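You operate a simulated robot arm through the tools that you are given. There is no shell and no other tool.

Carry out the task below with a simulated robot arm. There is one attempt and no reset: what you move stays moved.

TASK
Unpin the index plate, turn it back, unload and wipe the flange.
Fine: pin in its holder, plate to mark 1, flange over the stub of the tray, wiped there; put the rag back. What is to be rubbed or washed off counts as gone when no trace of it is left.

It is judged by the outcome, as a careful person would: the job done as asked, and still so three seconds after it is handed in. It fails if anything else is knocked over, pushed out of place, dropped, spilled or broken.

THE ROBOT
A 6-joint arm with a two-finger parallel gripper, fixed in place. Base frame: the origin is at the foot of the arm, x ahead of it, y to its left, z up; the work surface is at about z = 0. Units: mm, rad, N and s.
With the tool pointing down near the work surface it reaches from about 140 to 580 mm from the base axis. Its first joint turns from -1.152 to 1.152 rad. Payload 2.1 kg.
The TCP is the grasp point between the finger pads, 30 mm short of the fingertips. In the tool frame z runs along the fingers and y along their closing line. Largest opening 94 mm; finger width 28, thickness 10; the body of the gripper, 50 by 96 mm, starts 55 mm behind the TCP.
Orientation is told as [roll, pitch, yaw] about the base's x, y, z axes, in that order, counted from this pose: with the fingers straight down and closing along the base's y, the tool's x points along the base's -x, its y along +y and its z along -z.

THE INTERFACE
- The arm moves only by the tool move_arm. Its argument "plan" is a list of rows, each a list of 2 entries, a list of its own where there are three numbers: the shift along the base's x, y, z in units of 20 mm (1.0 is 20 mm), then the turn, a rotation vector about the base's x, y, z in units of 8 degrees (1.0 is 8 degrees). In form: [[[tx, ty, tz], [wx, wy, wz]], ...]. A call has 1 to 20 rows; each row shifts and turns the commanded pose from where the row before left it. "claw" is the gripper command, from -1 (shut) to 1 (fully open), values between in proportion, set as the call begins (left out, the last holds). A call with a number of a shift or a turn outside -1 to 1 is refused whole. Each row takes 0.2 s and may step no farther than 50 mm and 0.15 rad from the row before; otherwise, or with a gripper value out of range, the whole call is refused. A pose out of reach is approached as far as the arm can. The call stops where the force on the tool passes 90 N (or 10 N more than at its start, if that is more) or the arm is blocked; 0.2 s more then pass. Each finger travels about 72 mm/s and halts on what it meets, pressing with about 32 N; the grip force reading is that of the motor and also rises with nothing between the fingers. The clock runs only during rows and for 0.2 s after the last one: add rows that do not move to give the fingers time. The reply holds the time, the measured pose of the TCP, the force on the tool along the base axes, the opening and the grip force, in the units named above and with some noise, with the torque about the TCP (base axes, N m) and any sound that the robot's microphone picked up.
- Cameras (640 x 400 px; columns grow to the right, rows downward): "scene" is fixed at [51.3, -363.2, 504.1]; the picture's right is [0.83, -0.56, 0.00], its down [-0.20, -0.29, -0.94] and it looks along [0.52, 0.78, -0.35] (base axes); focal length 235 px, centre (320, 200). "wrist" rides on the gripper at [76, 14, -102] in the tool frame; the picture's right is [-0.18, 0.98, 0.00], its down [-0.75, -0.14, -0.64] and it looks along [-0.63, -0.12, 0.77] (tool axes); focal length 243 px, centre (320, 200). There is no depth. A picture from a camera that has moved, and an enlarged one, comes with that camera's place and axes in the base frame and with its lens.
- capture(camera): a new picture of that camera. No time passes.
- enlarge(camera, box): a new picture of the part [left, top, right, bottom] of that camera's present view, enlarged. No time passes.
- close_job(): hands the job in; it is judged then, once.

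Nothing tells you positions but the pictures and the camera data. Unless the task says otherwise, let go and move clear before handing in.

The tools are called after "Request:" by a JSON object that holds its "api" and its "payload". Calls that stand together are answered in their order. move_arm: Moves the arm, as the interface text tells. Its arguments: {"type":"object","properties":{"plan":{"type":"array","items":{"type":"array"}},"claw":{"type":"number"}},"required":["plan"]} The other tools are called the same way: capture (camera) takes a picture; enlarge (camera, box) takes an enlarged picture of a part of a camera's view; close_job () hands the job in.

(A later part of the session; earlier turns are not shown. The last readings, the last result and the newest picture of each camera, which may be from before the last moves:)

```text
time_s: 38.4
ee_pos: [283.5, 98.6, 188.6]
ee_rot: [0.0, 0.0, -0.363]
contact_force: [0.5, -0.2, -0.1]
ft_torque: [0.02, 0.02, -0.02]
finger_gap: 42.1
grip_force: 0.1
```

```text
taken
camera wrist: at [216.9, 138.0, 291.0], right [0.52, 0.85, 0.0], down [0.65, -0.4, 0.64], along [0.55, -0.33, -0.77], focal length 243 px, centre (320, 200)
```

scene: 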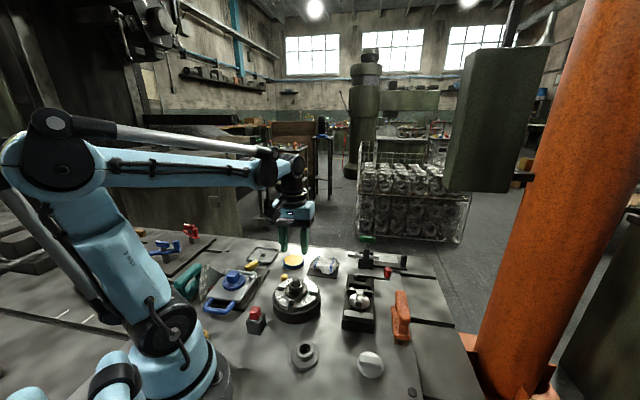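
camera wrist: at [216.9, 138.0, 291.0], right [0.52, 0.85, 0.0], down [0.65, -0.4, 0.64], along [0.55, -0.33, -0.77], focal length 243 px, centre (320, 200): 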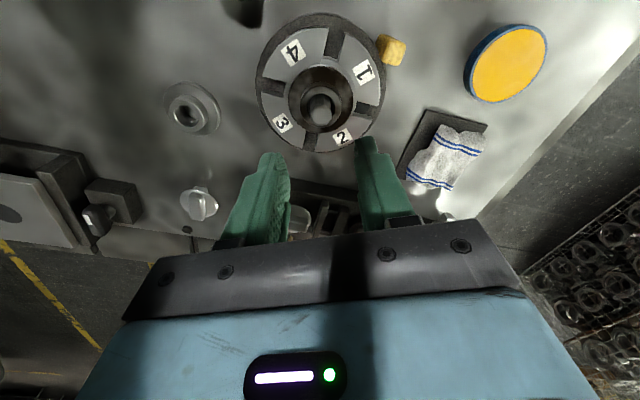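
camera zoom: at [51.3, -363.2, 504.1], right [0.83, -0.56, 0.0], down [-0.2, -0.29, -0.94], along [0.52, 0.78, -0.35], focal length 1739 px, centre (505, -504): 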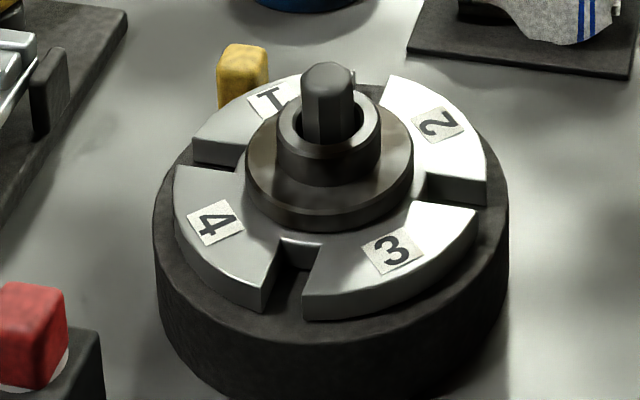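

The plate now matches its original indexing one full step back, with 1 at the pointer. Before lifting the flange I'll survey the tray and its stub up close, with the gripper empty.

Request:
{"api": "move_arm", "payload": {"plan": [[[-0.22, 0.96, 0.16], [0, 0, 0.885]], [[-0.22, 0.96, 0.16], [0, 0, 0.885]], [[-0.22, 0.96, 0.16], [0, 0, 0.885]], [[-0.22, 0.96, 0.16], [0, 0, 0.885]], [[-0.22, 0.96, 0.16], [0, 0, 0.885]], [[-0.22, 0.96, 0.16], [0, 0, 0.885]], [[-0.22, 0.96, 0.16], [0, 0, 0.885]], [[-0.22, 0.96, 0.16], [0, 0, 0.885]], [[-0.22, 0.96, 0.16], [0, 0, 0.885]], [[-0.22, 0.96, 0.16], [0, 0, 0.885]], [[0, 0, 0], [0, 0, 0]]]}}

Request:
{"api": "capture", "payload": {"camera": "wrist"}}

Request:
{"api": "capture", "payload": {"camera": "scene"}}

```text
time_s: 40.8
ee_pos: [237.0, 291.4, 221.2]
ee_rot: [0.0, 0.0, 0.874]
contact_force: [0.3, 0.2, 0.2]
ft_torque: [0.01, -0.02, 0.0]
finger_gap: 42.0
grip_force: 0.1
```

```text
taken
camera wrist: at [177.8, 241.1, 323.4], right [-0.64, 0.77, 0.0], down [0.59, 0.49, 0.64], along [0.5, 0.41, -0.77], focal length 243 px, centre (320, 200)
```

wrist: 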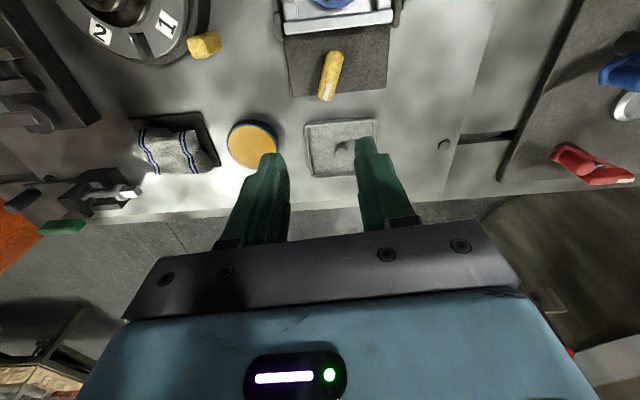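

```text
taken
```

scene: 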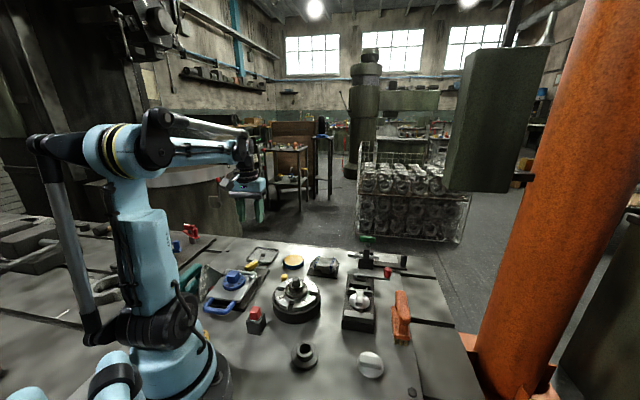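

Request:
{"api": "enlarge", "payload": {"camera": "wrist", "box": [290, 105, 390, 185]}}

Request:
{"api": "enlarge", "payload": {"camera": "wrist", "box": [120, 100, 230, 190]}}

Request:
{"api": "enlarge", "payload": {"camera": "scene", "box": [300, 245, 350, 285]}}

Request:
{"api": "enlarge", "payload": {"camera": "scene", "box": [240, 240, 290, 275]}}

```text
5.00 times, centred on (340, 145) of wrist
camera zoom: at [177.8, 241.1, 323.4], right [-0.64, 0.77, 0.0], down [0.59, 0.49, 0.64], along [0.5, 0.41, -0.77], focal length 1213 px, centre (220, 475)
```

zoom: 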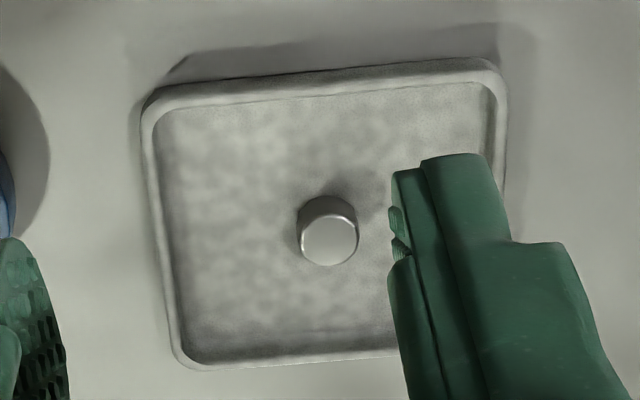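

```text
4.44 times, centred on (175, 145) of wrist
camera zoom: at [177.8, 241.1, 323.4], right [-0.64, 0.77, 0.0], down [0.59, 0.49, 0.64], along [0.5, 0.41, -0.77], focal length 1078 px, centre (964, 444)
```

zoom: 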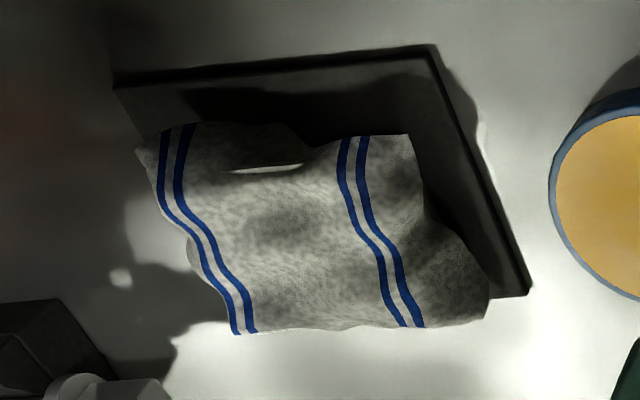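

```text
10.00 times, centred on (325, 265) of scene
camera zoom: at [51.3, -363.2, 504.1], right [0.83, -0.56, 0.0], down [-0.2, -0.29, -0.94], along [0.52, 0.78, -0.35], focal length 2348 px, centre (270, -450)
```

zoom: 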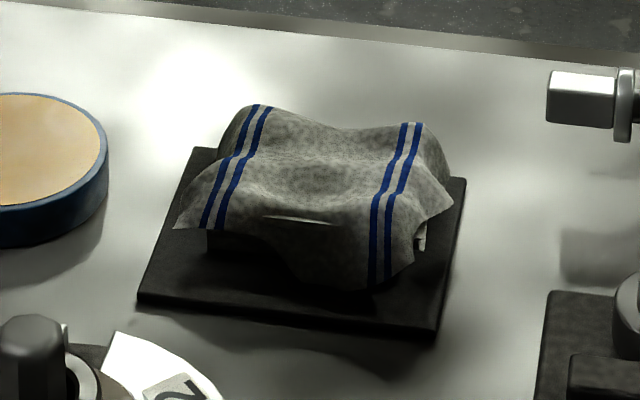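

```text
11.43 times, centred on (265, 258) of scene
camera zoom: at [51.3, -363.2, 504.1], right [0.83, -0.56, 0.0], down [-0.2, -0.29, -0.94], along [0.52, 0.78, -0.35], focal length 2684 px, centre (949, -457)
```

zoom: 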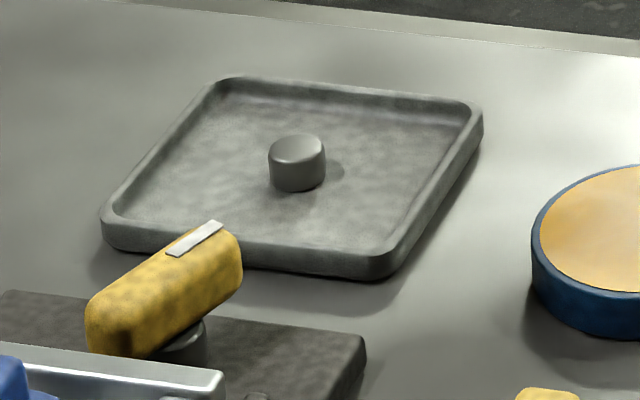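

The stub is at about (289, 374), 17 mm across, with its top at z≈17. The flange bore is about 25 mm and the hub 37 mm, so there is room to place it. Now I'll go back over the plate to pick the flange up by its hub.

Request:
{"api": "move_arm", "payload": {"plan": [[[0.2275, -0.964, -0.1], [0, 0, -0.064]], [[0.2275, -0.964, -0.1], [0, 0, -0.064]], [[0.2275, -0.964, -0.1], [0, 0, -0.064]], [[0.2275, -0.964, -0.1], [0, 0, -0.064]], [[0.2275, -0.964, -0.1], [0, 0, -0.064]], [[0.2275, -0.964, -0.1], [0, 0, -0.064]], [[0.2275, -0.964, -0.1], [0, 0, -0.064]], [[0.2275, -0.964, -0.1], [0, 0, -0.064]], [[0.2275, -0.964, -0.1], [0, 0, -0.064]], [[0.2275, -0.964, -0.1], [0, 0, -0.064]], [[0, 0, 0], [0, 0, 0]]], "claw": 0.28}}

Request:
{"api": "enlarge", "payload": {"camera": "wrist", "box": [230, 20, 410, 170]}}

```text
time_s: 43.2
ee_pos: [281.5, 98.3, 201.8]
ee_rot: [-0.002, -0.001, 0.782]
contact_force: [-0.6, -0.6, 0.2]
ft_torque: [-0.01, 0.0, 0.0]
finger_gap: 60.3
grip_force: 0.1
```

```text
2.67 times, centred on (320, 95) of wrist
camera zoom: at [218.2, 52.8, 304.1], right [-0.56, 0.83, 0.0], down [0.63, 0.43, 0.64], along [0.53, 0.36, -0.77], focal length 647 px, centre (320, 480)
```

zoom: 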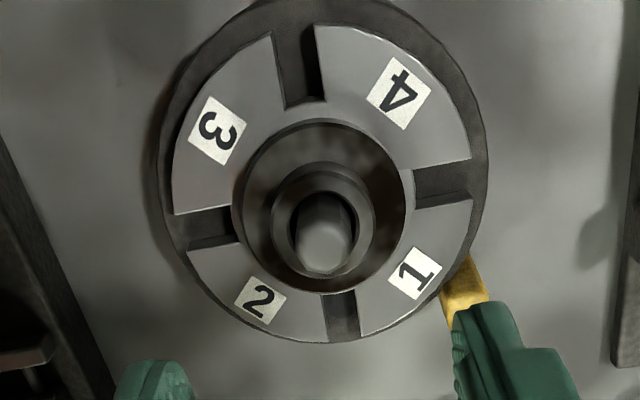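

Every label sits where its neighbour used to be, so the plate is on mark 1. I'll descend around the hub.

Request:
{"api": "move_arm", "payload": {"plan": [[[0.04, 0.02, -0.8], [0, 0, 0]], [[0, 0, -0.9], [0, 0, 0]], [[0, 0, -0.9], [0, 0, 0]], [[0, 0, -0.9], [0, 0, 0]], [[0, 0, -0.8], [0, 0, 0]], [[0, 0, 0], [0, 0, 0]], [[0, 0, 0], [0, 0, 0]]]}}

Request:
{"api": "enlarge", "payload": {"camera": "scene", "box": [260, 250, 330, 310]}}

Request:
{"api": "enlarge", "payload": {"camera": "wrist", "box": [230, 50, 410, 200]}}

```text
time_s: 44.8
ee_pos: [283.4, 98.4, 115.5]
ee_rot: [0.0, 0.0, 0.782]
contact_force: [0.4, -0.6, 0.5]
ft_torque: [0.01, 0.02, -0.01]
finger_gap: 60.2
grip_force: 0.0
```

```text
6.67 times, centred on (295, 280) of scene
camera zoom: at [51.3, -363.2, 504.1], right [0.83, -0.56, 0.0], down [-0.2, -0.29, -0.94], along [0.52, 0.78, -0.35], focal length 1565 px, centre (487, -333)
```

zoom: 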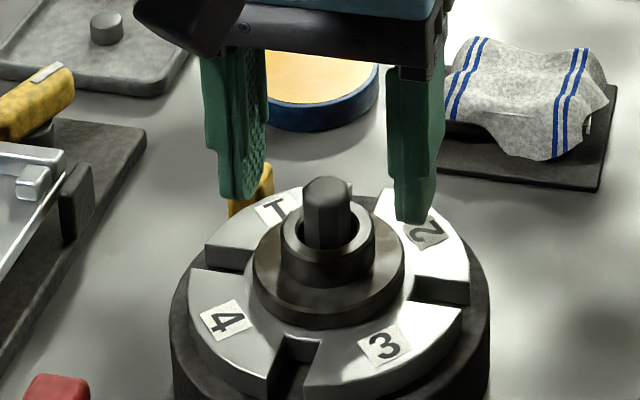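

```text
2.67 times, centred on (320, 125) of wrist
camera zoom: at [219.7, 53.3, 216.7], right [-0.56, 0.83, 0.0], down [0.63, 0.43, 0.64], along [0.53, 0.36, -0.77], focal length 647 px, centre (320, 400)
```

zoom: 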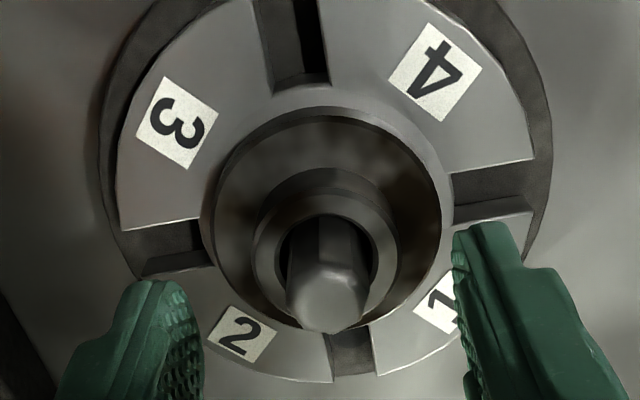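

The fingers straddle the hub well. I'll go down to tips at about z=59 and close on the hub.

Request:
{"api": "move_arm", "payload": {"plan": [[[-0.03, 0.01, -0.6], [0, 0, 0]], [[0, 0, -0.7], [0, 0, 0]], [[0, 0, 0], [0, 0, 0]], [[0, 0, 0], [0, 0, 0]]]}}

Request:
{"api": "move_arm", "payload": {"plan": [[[0, 0, 0], [0, 0, 0]], [[0, 0, 0], [0, 0, 0]], [[0, 0, 0], [0, 0, 0]]], "claw": -1}}

Request:
{"api": "enlarge", "payload": {"camera": "scene", "box": [260, 250, 330, 310]}}

Request:
{"api": "enlarge", "payload": {"camera": "wrist", "box": [230, 50, 410, 200]}}

```text
time_s: 45.8
ee_pos: [283.7, 97.8, 89.5]
ee_rot: [-0.002, -0.001, 0.782]
contact_force: [0.3, -1.0, 0.8]
ft_torque: [0.0, 0.0, 0.01]
finger_gap: 60.3
grip_force: 0.0
```

```text
time_s: 46.6
ee_pos: [283.4, 97.8, 87.4]
ee_rot: [0.0, 0.0, 0.781]
contact_force: [-0.4, 0.1, -0.1]
ft_torque: [-0.05, -0.04, 0.01]
finger_gap: 37.3
grip_force: 31.9
```

```text
6.67 times, centred on (295, 280) of scene
camera zoom: at [51.3, -363.2, 504.1], right [0.83, -0.56, 0.0], down [-0.2, -0.29, -0.94], along [0.52, 0.78, -0.35], focal length 1565 px, centre (487, -333)
```

zoom: 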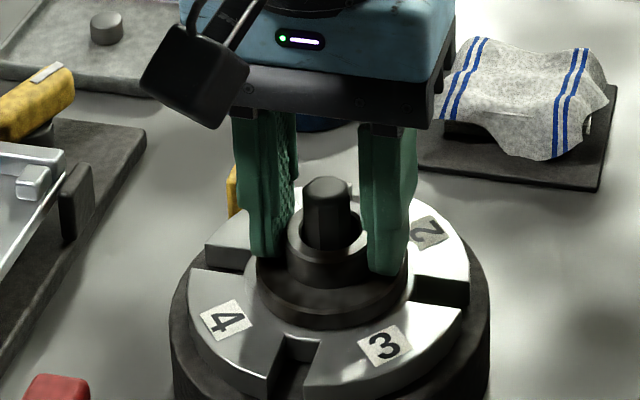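

```text
2.67 times, centred on (320, 125) of wrist
camera zoom: at [219.5, 53.2, 190.1], right [-0.56, 0.83, 0.0], down [0.63, 0.43, 0.64], along [0.53, 0.36, -0.77], focal length 647 px, centre (320, 400)
```

zoom: 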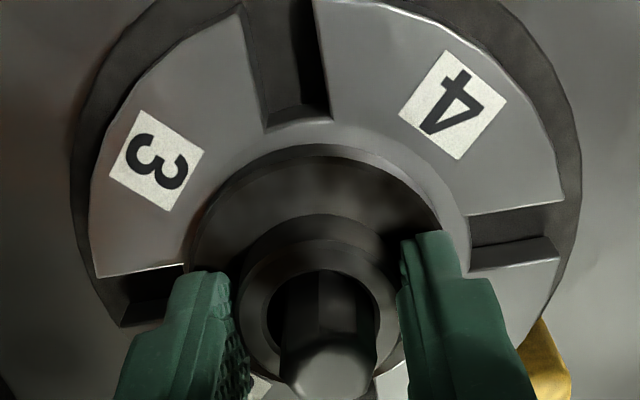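

The hub is held at 37.3 mm. I'll lift gently straight up over the post.

Request:
{"api": "move_arm", "payload": {"plan": [[[-0.03, 0.02, 0.15], [0, 0, 0]], [[0, 0, 0.2], [0, 0, 0]], [[0, 0, 0.25], [0, 0, 0]], [[0, 0, 0.3], [0, 0, 0]]]}}

Request:
{"api": "enlarge", "payload": {"camera": "scene", "box": [260, 250, 330, 310]}}

```text
time_s: 47.6
ee_pos: [284.7, 98.2, 107.1]
ee_rot: [0.001, -0.001, 0.784]
contact_force: [-0.4, 0.4, -3.4]
ft_torque: [0.04, -0.02, -0.03]
finger_gap: 37.4
grip_force: 32.1
```

```text
6.67 times, centred on (295, 280) of scene
camera zoom: at [51.3, -363.2, 504.1], right [0.83, -0.56, 0.0], down [-0.2, -0.29, -0.94], along [0.52, 0.78, -0.35], focal length 1565 px, centre (487, -333)
```

zoom: 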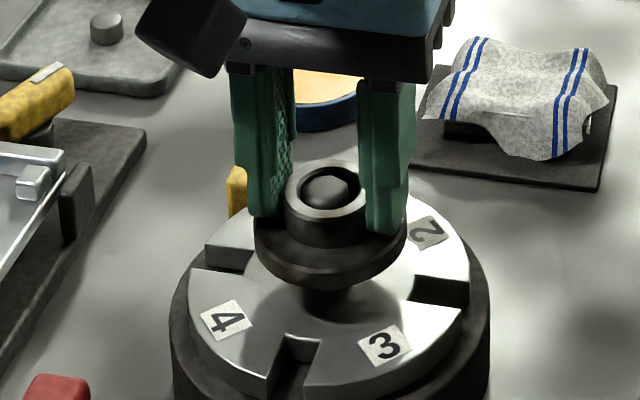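

The flange is rising cleanly and weighs about 3 N. I'll raise it well clear of the post.

Request:
{"api": "move_arm", "payload": {"plan": [[[-0.05, 0.02, 0.4], [0, 0, 0]], [[0, 0, 0.5], [0, 0, 0]], [[0, 0, 0.6], [0, 0, 0]], [[0, 0, 0.8], [0, 0, 0]], [[0, 0, 0.9], [0, 0, 0]], [[0, 0, 0.9], [0, 0, 0]], [[0, 0, 0.4], [0, 0, 0]]]}}

Request:
{"api": "capture", "payload": {"camera": "scene"}}

Request:
{"api": "capture", "payload": {"camera": "wrist"}}

Request:
{"api": "enlarge", "payload": {"camera": "scene", "box": [260, 220, 330, 310]}}

```text
time_s: 49.2
ee_pos: [281.0, 100.0, 195.9]
ee_rot: [0.0, 0.001, 0.782]
contact_force: [0.8, 0.3, -2.5]
ft_torque: [-0.03, -0.01, 0.0]
finger_gap: 37.1
grip_force: 32.3
```

```text
taken
```

scene: 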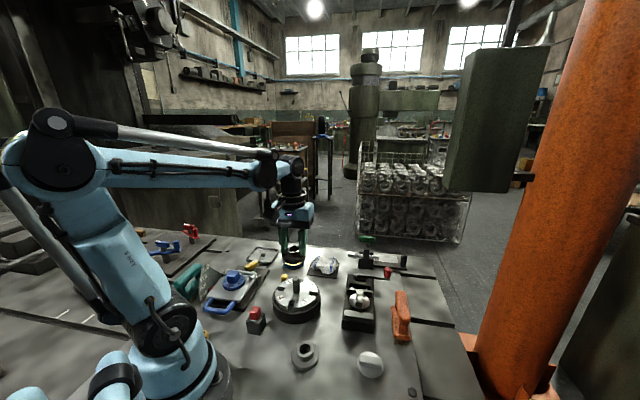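

```text
taken
camera wrist: at [217.7, 56.0, 299.6], right [-0.56, 0.83, 0.0], down [0.63, 0.43, 0.64], along [0.53, 0.36, -0.77], focal length 243 px, centre (320, 200)
```

wrist: 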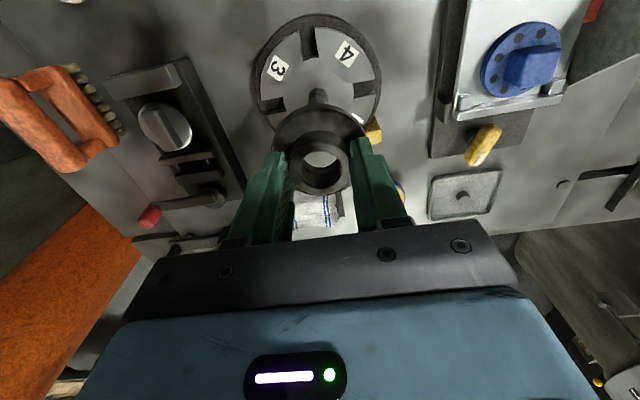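

```text
4.44 times, centred on (295, 265) of scene
camera zoom: at [51.3, -363.2, 504.1], right [0.83, -0.56, 0.0], down [-0.2, -0.29, -0.94], along [0.52, 0.78, -0.35], focal length 1044 px, centre (431, -89)
```

zoom: 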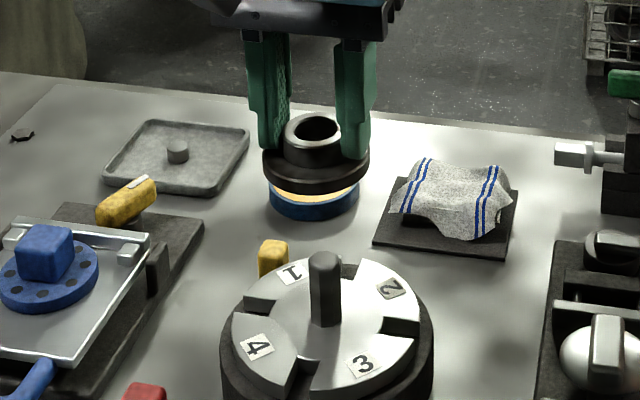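

The flange is clear and the plate is undisturbed. I'll carry it across to above the tray stub.

Request:
{"api": "move_arm", "payload": {"plan": [[[0.02, 0.5, 0], [0, 0, 0]], [[0.03, 0.85, 0], [0, 0, 0]], [[0.03, 0.95, 0], [0, 0, 0]], [[0.03, 0.95, 0], [0, 0, 0]], [[0.03, 0.95, 0], [0, 0, 0]], [[0.03, 0.95, 0], [0, 0, 0]], [[0.03, 0.95, 0], [0, 0, 0]], [[0.03, 0.95, 0], [0, 0, 0]], [[0.03, 0.95, 0], [0, 0, 0]], [[0.03, 0.95, 0], [0, 0, 0]], [[0.03, 0.95, 0], [0, 0, 0]], [[0.03, 0.95, 0], [0, 0, 0]], [[0.03, 0.95, 0], [0, 0, 0]], [[0.03, 0.85, 0], [0, 0, 0]], [[0, 0.4, 0], [0, 0, 0]], [[0, 0.6, 0], [0, 0, 0]], [[0, 0, 0], [0, 0, 0]]]}}

Request:
{"api": "capture", "payload": {"camera": "wrist"}}

Request:
{"api": "enlarge", "payload": {"camera": "scene", "box": [200, 190, 320, 290]}}

```text
time_s: 52.8
ee_pos: [290.7, 371.2, 197.4]
ee_rot: [0.001, 0.0, 0.782]
contact_force: [1.3, 0.2, -2.6]
ft_torque: [0.01, -0.02, -0.01]
finger_gap: 37.1
grip_force: 32.2
```

```text
taken
camera wrist: at [227.0, 327.9, 299.6], right [-0.56, 0.83, 0.0], down [0.63, 0.43, 0.64], along [0.53, 0.36, -0.77], focal length 243 px, centre (320, 200)
```

wrist: 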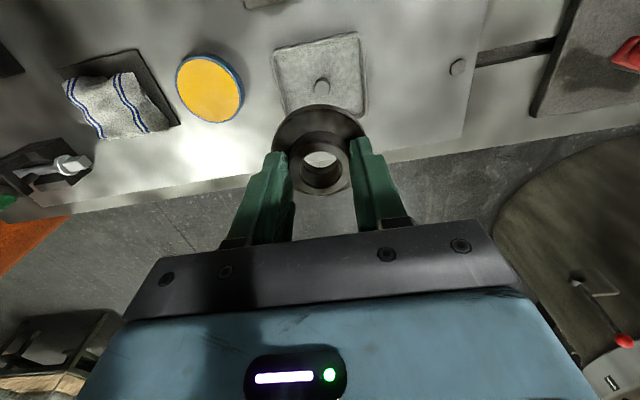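

```text
4.00 times, centred on (260, 240) of scene
camera zoom: at [51.3, -363.1, 504.1], right [0.83, -0.56, 0.0], down [-0.2, -0.29, -0.94], along [0.52, 0.78, -0.35], focal length 939 px, centre (560, 40)
```

zoom: 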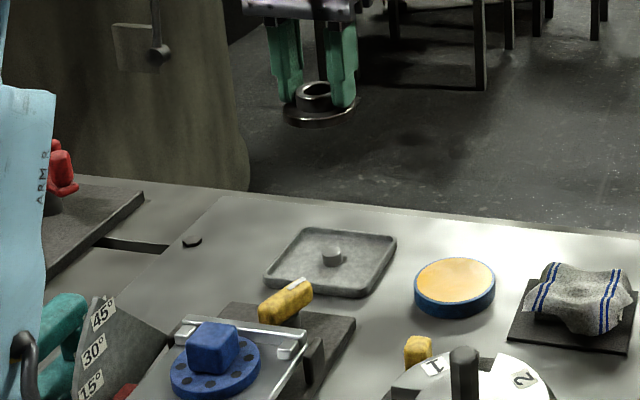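

I'm near the tray. I'll measure the stub again from this viewpoint to line up precisely.

Request:
{"api": "enlarge", "payload": {"camera": "wrist", "box": [265, 25, 375, 125]}}

Request:
{"api": "enlarge", "payload": {"camera": "wrist", "box": [260, 95, 380, 205]}}

```text
4.00 times, centred on (320, 75) of wrist
camera zoom: at [227.0, 327.9, 299.6], right [-0.56, 0.83, 0.0], down [0.63, 0.43, 0.64], along [0.53, 0.36, -0.77], focal length 970 px, centre (320, 700)
```

zoom: 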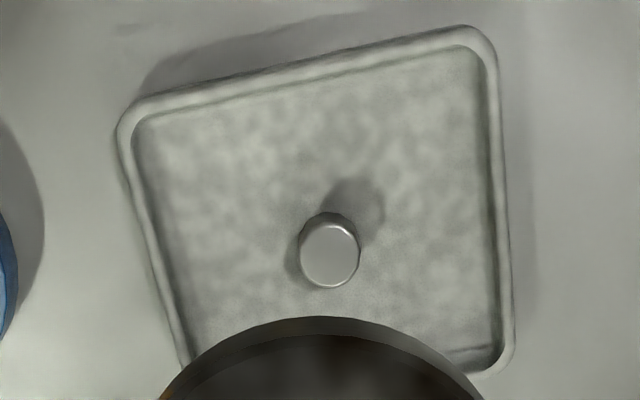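

```text
3.64 times, centred on (320, 150) of wrist
camera zoom: at [227.0, 327.9, 299.6], right [-0.56, 0.83, 0.0], down [0.63, 0.43, 0.64], along [0.53, 0.36, -0.77], focal length 882 px, centre (320, 382)
```

zoom: 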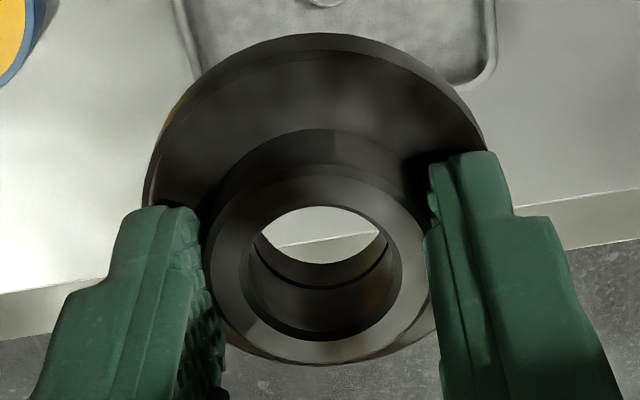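

The stub is confirmed at (289, 373.5), and the flange centre is 2–3 mm short in y. I'll correct that and lower to just above the stub.

Request:
{"api": "move_arm", "payload": {"plan": [[[-0.02, 0.1, -0.8], [0, 0, 0]], [[0, 0, -1.0], [0, 0, 0]], [[0, 0, -1.0], [0, 0, 0]], [[0, 0, -1.0], [0, 0, 0]], [[0, 0, -1.0], [0, 0, 0]], [[0, 0, -0.8], [0, 0, 0]], [[0, 0, -0.3], [0, 0, 0]], [[0, 0, 0], [0, 0, 0]], [[0, 0, 0], [0, 0, 0]]]}}

Request:
{"api": "enlarge", "payload": {"camera": "wrist", "box": [240, 70, 400, 210]}}

Request:
{"api": "enlarge", "payload": {"camera": "scene", "box": [235, 220, 295, 275]}}

```text
time_s: 54.8
ee_pos: [288.9, 374.4, 80.7]
ee_rot: [0.0, 0.0, 0.782]
contact_force: [-0.6, -0.1, -2.3]
ft_torque: [0.0, 0.01, -0.04]
finger_gap: 37.2
grip_force: 31.4
```

```text
2.86 times, centred on (320, 140) of wrist
camera zoom: at [226.3, 330.7, 181.9], right [-0.56, 0.83, 0.0], down [0.63, 0.43, 0.64], along [0.53, 0.36, -0.77], focal length 693 px, centre (320, 371)
```

zoom: 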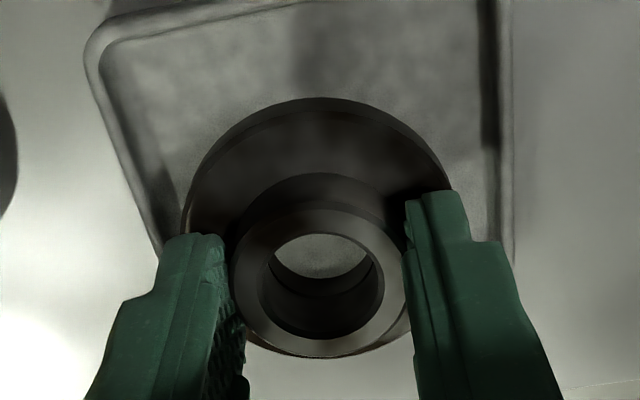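

```text
7.27 times, centred on (265, 248) of scene
camera zoom: at [51.3, -363.2, 504.1], right [0.83, -0.56, 0.0], down [-0.2, -0.29, -0.94], along [0.52, 0.78, -0.35], focal length 1708 px, centre (720, -146)
```

zoom: 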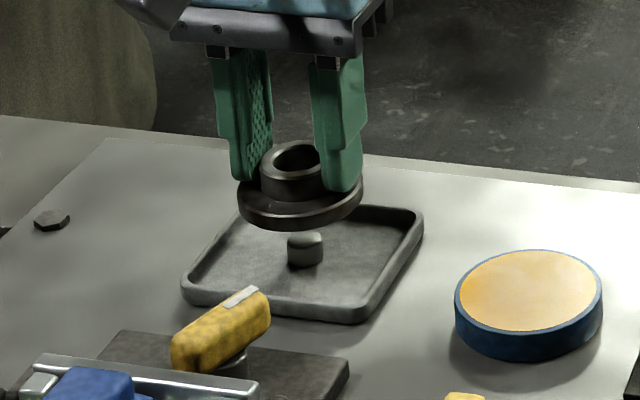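

It's aligned within about a millimetre. I'll lower slowly over the stub while watching the force.

Request:
{"api": "move_arm", "payload": {"plan": [[[-0.03, -0.05, -0.4], [0, 0, 0]], [[0, 0, -0.4], [0, 0, 0]], [[0, 0, -0.2], [0, 0, 0]], [[0, 0, -0.2], [0, 0, 0]], [[0, 0, -0.15], [0, 0, 0]]]}}

Request:
{"api": "enlarge", "payload": {"camera": "scene", "box": [235, 220, 295, 275]}}

Request:
{"api": "enlarge", "payload": {"camera": "wrist", "box": [240, 70, 400, 210]}}

```text
time_s: 56.0
ee_pos: [289.4, 372.3, 52.0]
ee_rot: [0.0, -0.001, 0.782]
contact_force: [0.2, 0.0, -3.6]
ft_torque: [0.04, 0.03, 0.0]
finger_gap: 37.2
grip_force: 31.5
```

```text
7.27 times, centred on (265, 248) of scene
camera zoom: at [51.3, -363.2, 504.1], right [0.83, -0.56, 0.0], down [-0.2, -0.29, -0.94], along [0.52, 0.78, -0.35], focal length 1708 px, centre (720, -146)
```

zoom: 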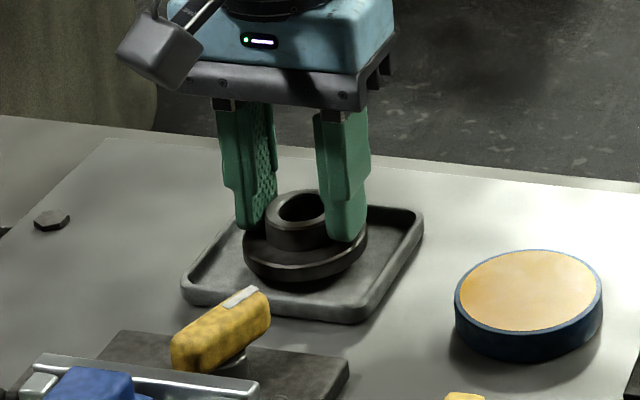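

```text
2.86 times, centred on (320, 140) of wrist
camera zoom: at [225.5, 328.6, 154.5], right [-0.56, 0.83, 0.0], down [0.63, 0.43, 0.64], along [0.53, 0.36, -0.77], focal length 693 px, centre (320, 371)
```

zoom: 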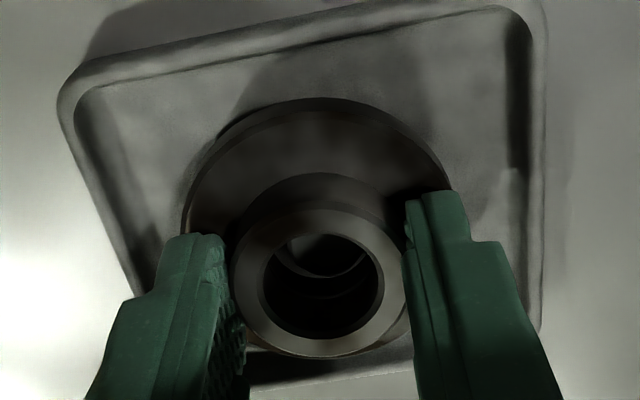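

The bottom is already below the stub's top with no contact, so the bore is over the stub. I'll lower the rest until it seats.

Request:
{"api": "move_arm", "payload": {"plan": [[[0, 0, -0.1], [0, 0, 0]], [[0, 0, -0.1], [0, 0, 0]], [[0, 0, -0.08], [0, 0, 0]], [[0, 0, 0], [0, 0, 0]]]}}

Request:
{"api": "enlarge", "payload": {"camera": "scene", "box": [245, 235, 285, 270]}}

```text
time_s: 57.0
ee_pos: [289.3, 373.9, 46.2]
ee_rot: [0.0, 0.0, 0.781]
contact_force: [0.1, 0.5, -3.2]
ft_torque: [-0.01, 0.03, 0.02]
finger_gap: 37.1
grip_force: 32.1
```

```text
11.43 times, centred on (265, 252) of scene
camera zoom: at [51.3, -363.2, 504.1], right [0.83, -0.56, 0.0], down [-0.2, -0.29, -0.94], along [0.52, 0.78, -0.35], focal length 2684 px, centre (949, -400)
```

zoom: 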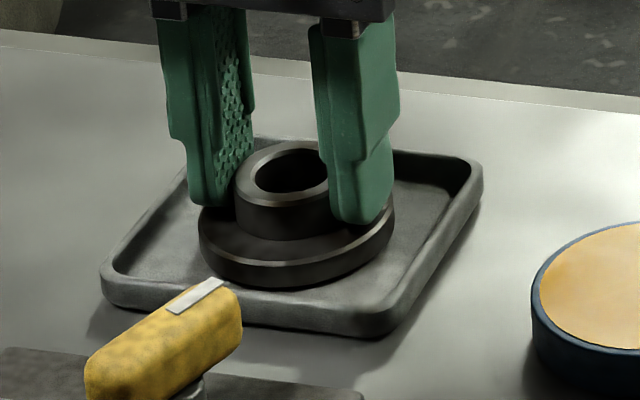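

Request:
{"api": "move_arm", "payload": {"plan": [[[0, -0.01, -0.07], [0, 0, 0]], [[0, 0, -0.06], [0, 0, 0]], [[0, 0, -0.05], [0, 0, 0]], [[0, 0, 0], [0, 0, 0]]]}}

Request:
{"api": "enlarge", "payload": {"camera": "scene", "box": [245, 235, 285, 270]}}

```text
time_s: 58.0
ee_pos: [288.1, 374.8, 43.4]
ee_rot: [0.0, -0.002, 0.782]
contact_force: [2.8, -5.7, 40.3]
ft_torque: [0.31, -0.22, 0.2]
finger_gap: 36.7
grip_force: 32.1
```

```text
11.43 times, centred on (265, 252) of scene
camera zoom: at [51.2, -363.3, 504.0], right [0.83, -0.56, 0.0], down [-0.2, -0.29, -0.94], along [0.52, 0.78, -0.35], focal length 2684 px, centre (949, -400)
```

zoom: 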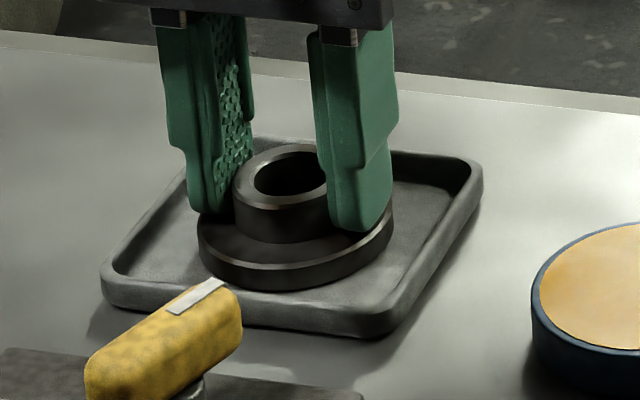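

It's seated on the tray floor, with firm contact at TCP z≈43. I'll relieve the pressure, open, and rise.

Request:
{"api": "move_arm", "payload": {"plan": [[[0, 0, 0.05], [0, 0, 0]], [[0, 0, 0.01], [0, 0, 0]]]}}

Request:
{"api": "move_arm", "payload": {"plan": [[[0, 0, 0], [0, 0, 0]], [[0, 0, 0], [0, 0, 0]], [[0, 0, 0], [0, 0, 0]]], "claw": 0.2}}

Request:
{"api": "move_arm", "payload": {"plan": [[[0, 0, 0.3], [0, 0, 0]], [[0, 0, 0.5], [0, 0, 0]], [[0, 0, 0.9], [0, 0, 0]], [[0, 0, 1.0], [0, 0, 0]], [[0, 0, 1.0], [0, 0, 0]], [[-0.3, -0.3, 1.0], [0, 0, 0]], [[-0.5, -0.5, 1.0], [0, 0, 0]], [[-0.5, -0.5, 1.0], [0, 0, 0]], [[-0.5, -0.5, 0.5], [0, 0, 0]]]}}

Request:
{"api": "capture", "payload": {"camera": "wrist"}}

Request:
{"api": "enlarge", "payload": {"camera": "scene", "box": [240, 235, 290, 275]}}

```text
time_s: 58.6
ee_pos: [289.7, 374.2, 43.9]
ee_rot: [0.001, -0.001, 0.783]
contact_force: [-4.3, -3.7, 30.4]
ft_torque: [-0.02, -0.59, -0.16]
finger_gap: 36.6
grip_force: 32.0
```

```text
time_s: 59.4
ee_pos: [289.5, 374.4, 44.1]
ee_rot: [0.003, -0.001, 0.781]
contact_force: [-10.3, 10.3, 29.0]
ft_torque: [-0.47, -0.03, -0.17]
finger_gap: 47.3
grip_force: 0.1
```

```text
time_s: 61.4
ee_pos: [252.0, 335.2, 187.9]
ee_rot: [0.0, -0.001, 0.782]
contact_force: [-0.2, 0.0, -0.7]
ft_torque: [0.02, -0.01, -0.03]
finger_gap: 56.3
grip_force: 0.0
```

```text
taken
camera wrist: at [188.3, 289.9, 289.5], right [-0.56, 0.83, 0.0], down [0.63, 0.43, 0.64], along [0.53, 0.36, -0.77], focal length 243 px, centre (320, 200)
```

wrist: 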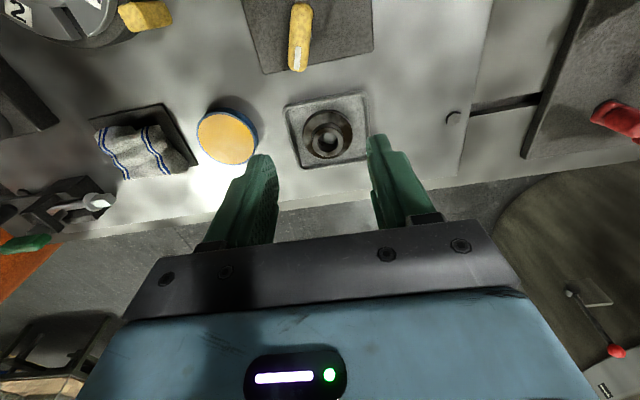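

```text
10.00 times, centred on (265, 255) of scene
camera zoom: at [51.3, -363.2, 504.1], right [0.83, -0.56, 0.0], down [-0.2, -0.29, -0.94], along [0.52, 0.78, -0.35], focal length 2348 px, centre (870, -350)
```

zoom: 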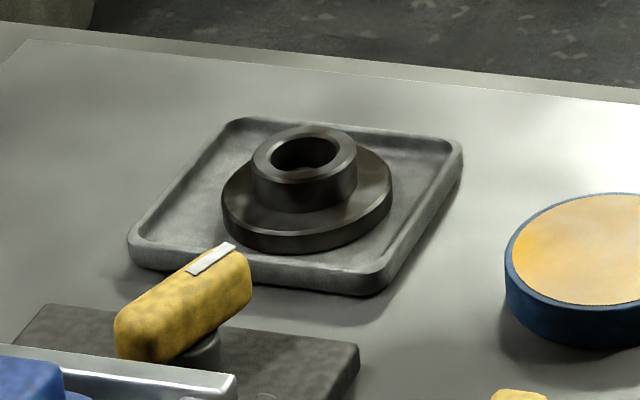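

The flange is in the tray. I'll zoom in to confirm it's flat over the stub and to see the dirt film closely.

Request:
{"api": "enlarge", "payload": {"camera": "wrist", "box": [280, 85, 375, 170]}}

Request:
{"api": "enlarge", "payload": {"camera": "wrist", "box": [80, 90, 205, 190]}}

Request:
{"api": "enlarge", "payload": {"camera": "scene", "box": [252, 242, 280, 264]}}

```text
4.71 times, centred on (328, 128) of wrist
camera zoom: at [188.3, 289.9, 289.5], right [-0.56, 0.83, 0.0], down [0.63, 0.43, 0.64], along [0.53, 0.36, -0.77], focal length 1142 px, centre (285, 541)
```

zoom: 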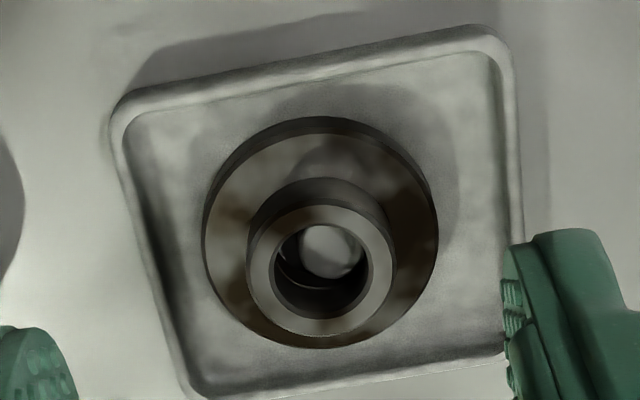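

```text
4.00 times, centred on (142, 140) of wrist
camera zoom: at [188.3, 289.9, 289.5], right [-0.56, 0.83, 0.0], down [0.63, 0.43, 0.64], along [0.53, 0.36, -0.77], focal length 970 px, centre (1030, 440)
```

zoom: 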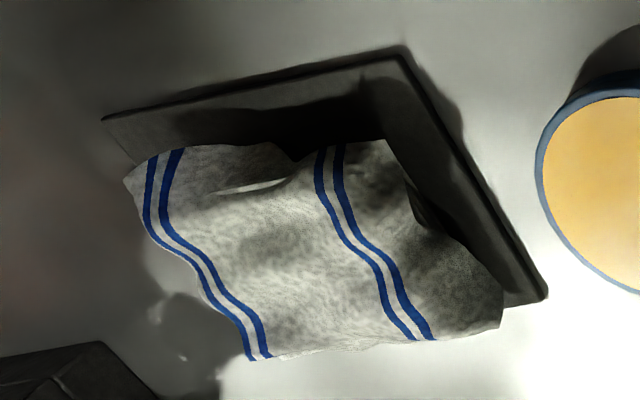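

```text
16.00 times, centred on (266, 253) of scene
camera zoom: at [51.3, -363.2, 504.1], right [0.83, -0.56, 0.0], down [-0.2, -0.29, -0.94], along [0.52, 0.78, -0.35], focal length 3757 px, centre (1184, -648)
```

zoom: 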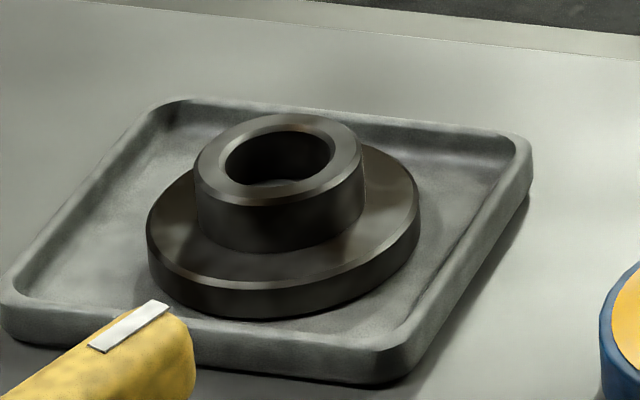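

The flange is flat over the stub, with a brownish mottled film on it. Next is the rag, near (432, 185) on its mat. I'll move the camera close to work out how it lies before grasping it.

Request:
{"api": "move_arm", "payload": {"plan": [[[0.77, -0.88, -0.14], [0, 0, -0.273]], [[0.77, -0.88, -0.14], [0, 0, -0.273]], [[0.77, -0.88, -0.14], [0, 0, -0.273]], [[0.77, -0.88, -0.14], [0, 0, -0.273]], [[0.77, -0.88, -0.14], [0, 0, -0.273]], [[0.77, -0.88, -0.14], [0, 0, -0.273]], [[0.77, -0.88, -0.14], [0, 0, -0.273]], [[0.77, -0.88, -0.14], [0, 0, -0.273]], [[0.77, -0.88, -0.14], [0, 0, -0.273]], [[0.77, -0.88, -0.14], [0, 0, -0.273]], [[0, 0, 0], [0, 0, 0]]]}}

Request:
{"api": "capture", "payload": {"camera": "wrist"}}

Request:
{"api": "enlarge", "payload": {"camera": "wrist", "box": [230, 50, 410, 190]}}

```text
time_s: 63.8
ee_pos: [409.2, 158.2, 158.9]
ee_rot: [-0.001, 0.0, 0.401]
contact_force: [-0.2, -0.7, 0.2]
ft_torque: [0.03, 0.03, 0.06]
finger_gap: 56.3
grip_force: 0.0
```

```text
taken
camera wrist: at [333.5, 141.7, 262.2], right [-0.21, 0.98, 0.0], down [0.75, 0.16, 0.64], along [0.63, 0.14, -0.77], focal length 243 px, centre (320, 200)
```

wrist: 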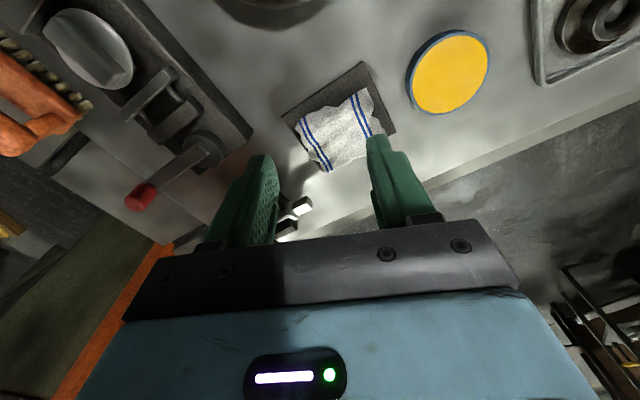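

```text
2.86 times, centred on (320, 120) of wrist
camera zoom: at [333.5, 141.7, 262.2], right [-0.21, 0.98, 0.0], down [0.75, 0.16, 0.64], along [0.63, 0.14, -0.77], focal length 693 px, centre (320, 429)
```

zoom: 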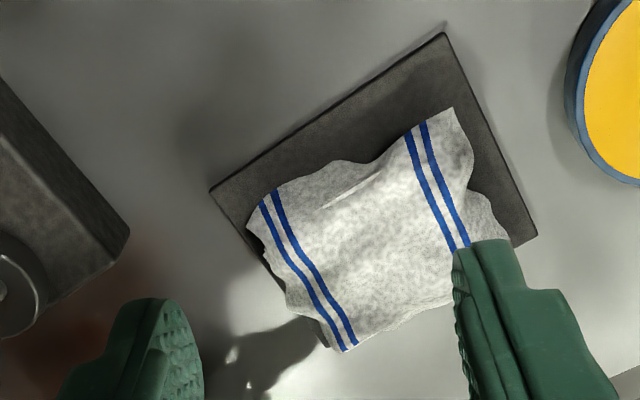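

I'll zoom in tighter on the rag from both cameras to see its edges and what supports it.

Request:
{"api": "enlarge", "payload": {"camera": "wrist", "box": [275, 75, 395, 180]}}

Request:
{"api": "enlarge", "payload": {"camera": "scene", "box": [306, 252, 346, 282]}}

```text
3.81 times, centred on (335, 128) of wrist
camera zoom: at [333.5, 141.7, 262.2], right [-0.21, 0.98, 0.0], down [0.75, 0.16, 0.64], along [0.63, 0.14, -0.77], focal length 924 px, centre (263, 476)
```

zoom: 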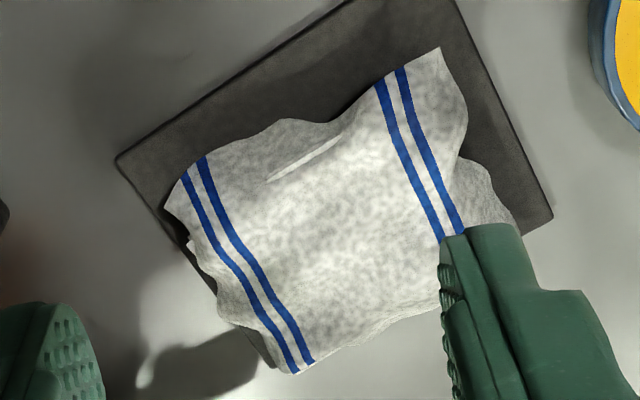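

```text
13.33 times, centred on (326, 267) of scene
camera zoom: at [51.3, -363.2, 504.1], right [0.83, -0.56, 0.0], down [-0.2, -0.29, -0.94], along [0.52, 0.78, -0.35], focal length 3131 px, centre (240, -693)
```

zoom: 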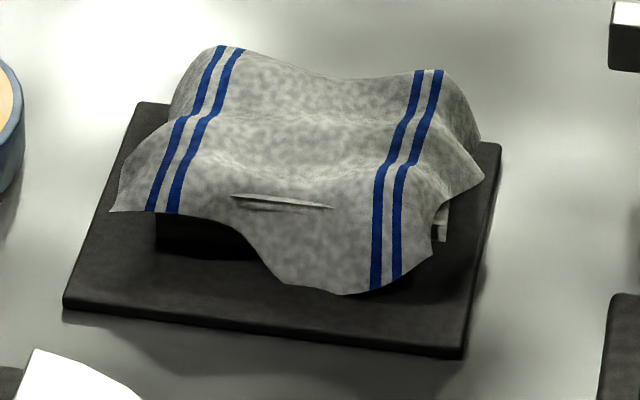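

There is a dark block under the cloth, and I need to know whether it belongs to the rag or is a stand. I'll view the rag from the tray side at a lower angle, with the wrist slightly tilted and the gripper open.

Request:
{"api": "move_arm", "payload": {"plan": [[[-0.41, 0.76, 0], [0, 0, -0.9]], [[-0.41, 0.76, 0], [0, 0, -0.9]], [[-0.41, 0.76, 0], [0, 0, -0.9]], [[-0.41, 0.76, 0], [0, 0, -0.9]], [[-0.41, 0.76, 0], [0, 0, -0.9]], [[-0.41, 0.76, 0], [0, 0, -0.9]], [[-0.41, 0.76, 0], [0, 0, -0.9]], [[-0.41, 0.76, 0], [0, 0, -0.9]], [[0, 0, -0.7], [-0.265, -0.386, 0]], [[0, 0, -0.7], [-0.265, -0.386, 0]], [[0, 0, -0.7], [-0.265, -0.386, 0]], [[0, 0, -0.7], [-0.265, -0.386, 0]], [[0, 0, 0], [0, 0, 0]]], "claw": 1}}

Request:
{"api": "capture", "payload": {"camera": "wrist"}}

Request:
{"api": "capture", "payload": {"camera": "scene"}}

```text
time_s: 66.6
ee_pos: [342.5, 282.3, 102.6]
ee_rot: [0.001, -0.263, -0.605]
contact_force: [1.1, 0.1, -0.4]
ft_torque: [0.05, 0.04, 0.01]
finger_gap: 93.8
grip_force: 0.1
```

```text
taken
camera wrist: at [267.4, 350.5, 181.7], right [0.7, 0.71, 0.05], down [0.38, -0.44, 0.82], along [0.6, -0.56, -0.58], focal length 243 px, centre (320, 200)
```

wrist: 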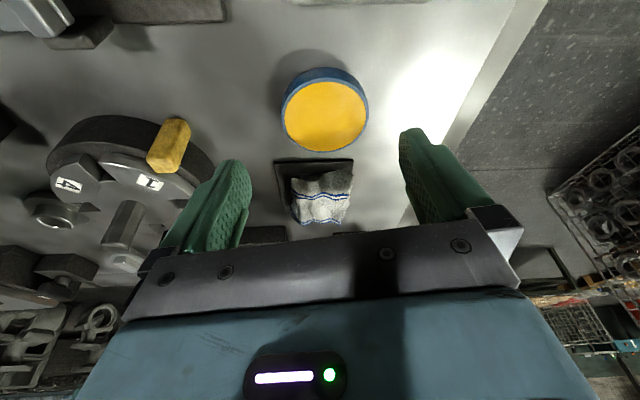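

```text
taken
```

scene: 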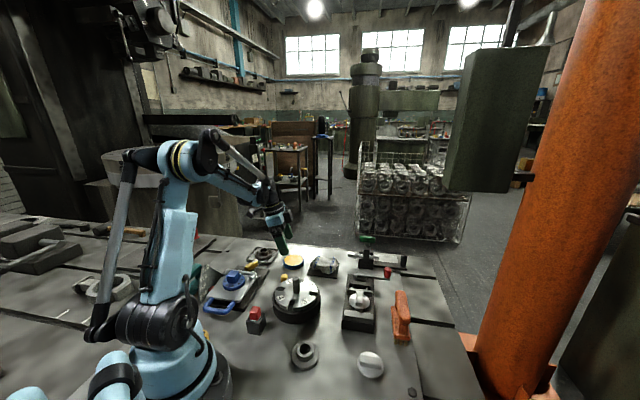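

Request:
{"api": "enlarge", "payload": {"camera": "wrist", "box": [265, 145, 375, 235]}}

Request:
{"api": "enlarge", "payload": {"camera": "wrist", "box": [285, 160, 360, 230]}}

```text
4.44 times, centred on (320, 190) of wrist
camera zoom: at [267.4, 350.5, 181.7], right [0.7, 0.71, 0.05], down [0.38, -0.44, 0.82], along [0.6, -0.56, -0.58], focal length 1078 px, centre (320, 244)
```

zoom: 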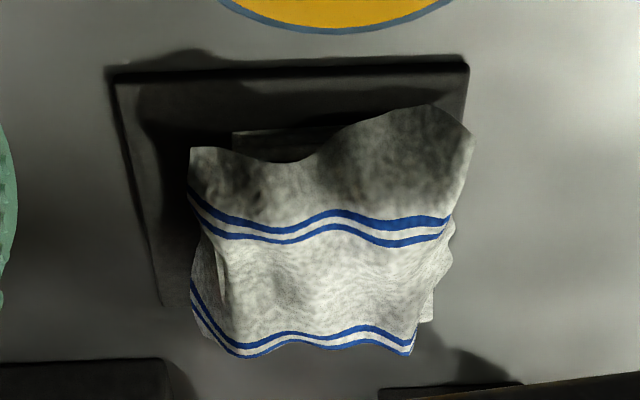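

```text
5.71 times, centred on (322, 195) of wrist
camera zoom: at [267.4, 350.5, 181.7], right [0.7, 0.71, 0.05], down [0.38, -0.44, 0.82], along [0.6, -0.56, -0.58], focal length 1386 px, centre (306, 229)
```

zoom: 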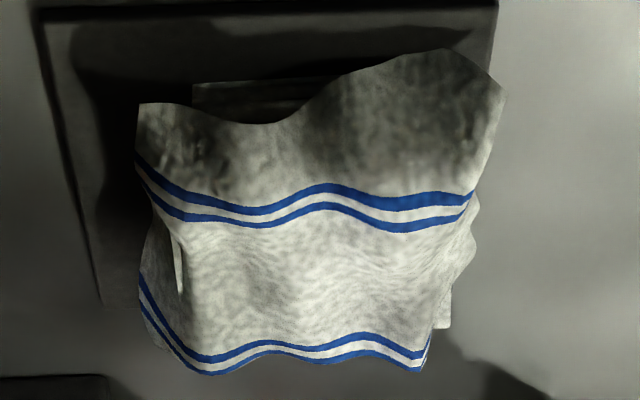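

The end of the rag shows layered edges, as if the core is a folded cloth pad. I'll zoom in further on that end.

Request:
{"api": "enlarge", "payload": {"camera": "wrist", "box": [290, 165, 330, 190]}}

Request:
{"api": "enlarge", "payload": {"camera": "wrist", "box": [325, 185, 360, 225]}}

Request:
{"api": "enlarge", "payload": {"camera": "wrist", "box": [285, 185, 320, 225]}}

Request:
{"api": "enlarge", "payload": {"camera": "scene", "box": [310, 264, 330, 278]}}

Request:
{"api": "enlarge", "payload": {"camera": "scene", "box": [326, 260, 346, 280]}}

```text
16.00 times, centred on (310, 178) of wrist
camera zoom: at [267.4, 350.5, 181.7], right [0.7, 0.71, 0.05], down [0.38, -0.44, 0.82], along [0.6, -0.56, -0.58], focal length 3882 px, centre (480, 560)
```

zoom: 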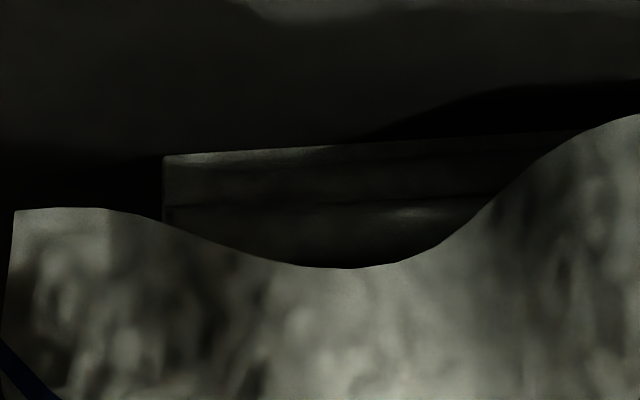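

```text
10.00 times, centred on (342, 205) of wrist
camera zoom: at [267.4, 350.5, 181.7], right [0.7, 0.71, 0.05], down [0.38, -0.44, 0.82], along [0.6, -0.56, -0.58], focal length 2426 px, centre (95, 150)
```

zoom: 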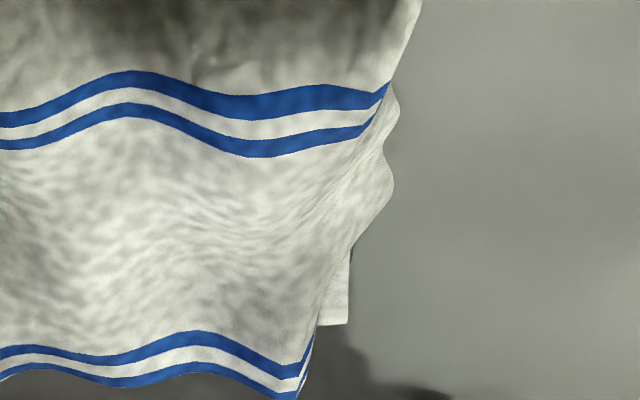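

```text
10.00 times, centred on (302, 205) of wrist
camera zoom: at [267.4, 350.5, 181.7], right [0.7, 0.71, 0.05], down [0.38, -0.44, 0.82], along [0.6, -0.56, -0.58], focal length 2426 px, centre (495, 150)
```

zoom: 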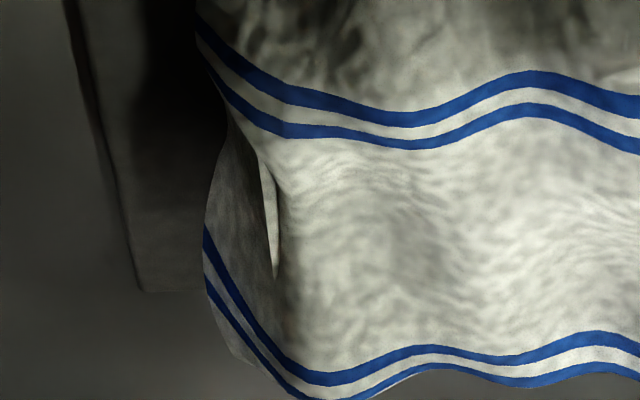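

```text
16.00 times, centred on (320, 271) of scene
camera zoom: at [51.3, -363.2, 504.1], right [0.83, -0.56, 0.0], down [-0.2, -0.29, -0.94], along [0.52, 0.78, -0.35], focal length 3757 px, centre (320, -936)
```

zoom: 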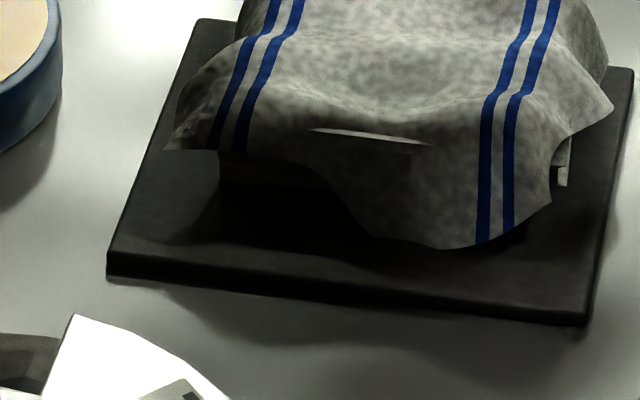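

```text
16.00 times, centred on (336, 270) of scene
camera zoom: at [51.3, -363.2, 504.1], right [0.83, -0.56, 0.0], down [-0.2, -0.29, -0.94], along [0.52, 0.78, -0.35], focal length 3757 px, centre (64, -920)
```

zoom: 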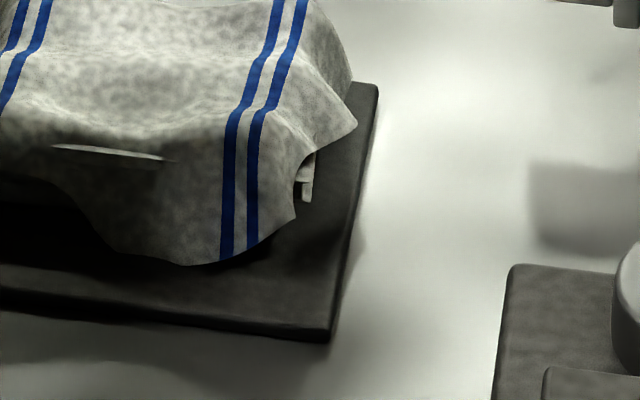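

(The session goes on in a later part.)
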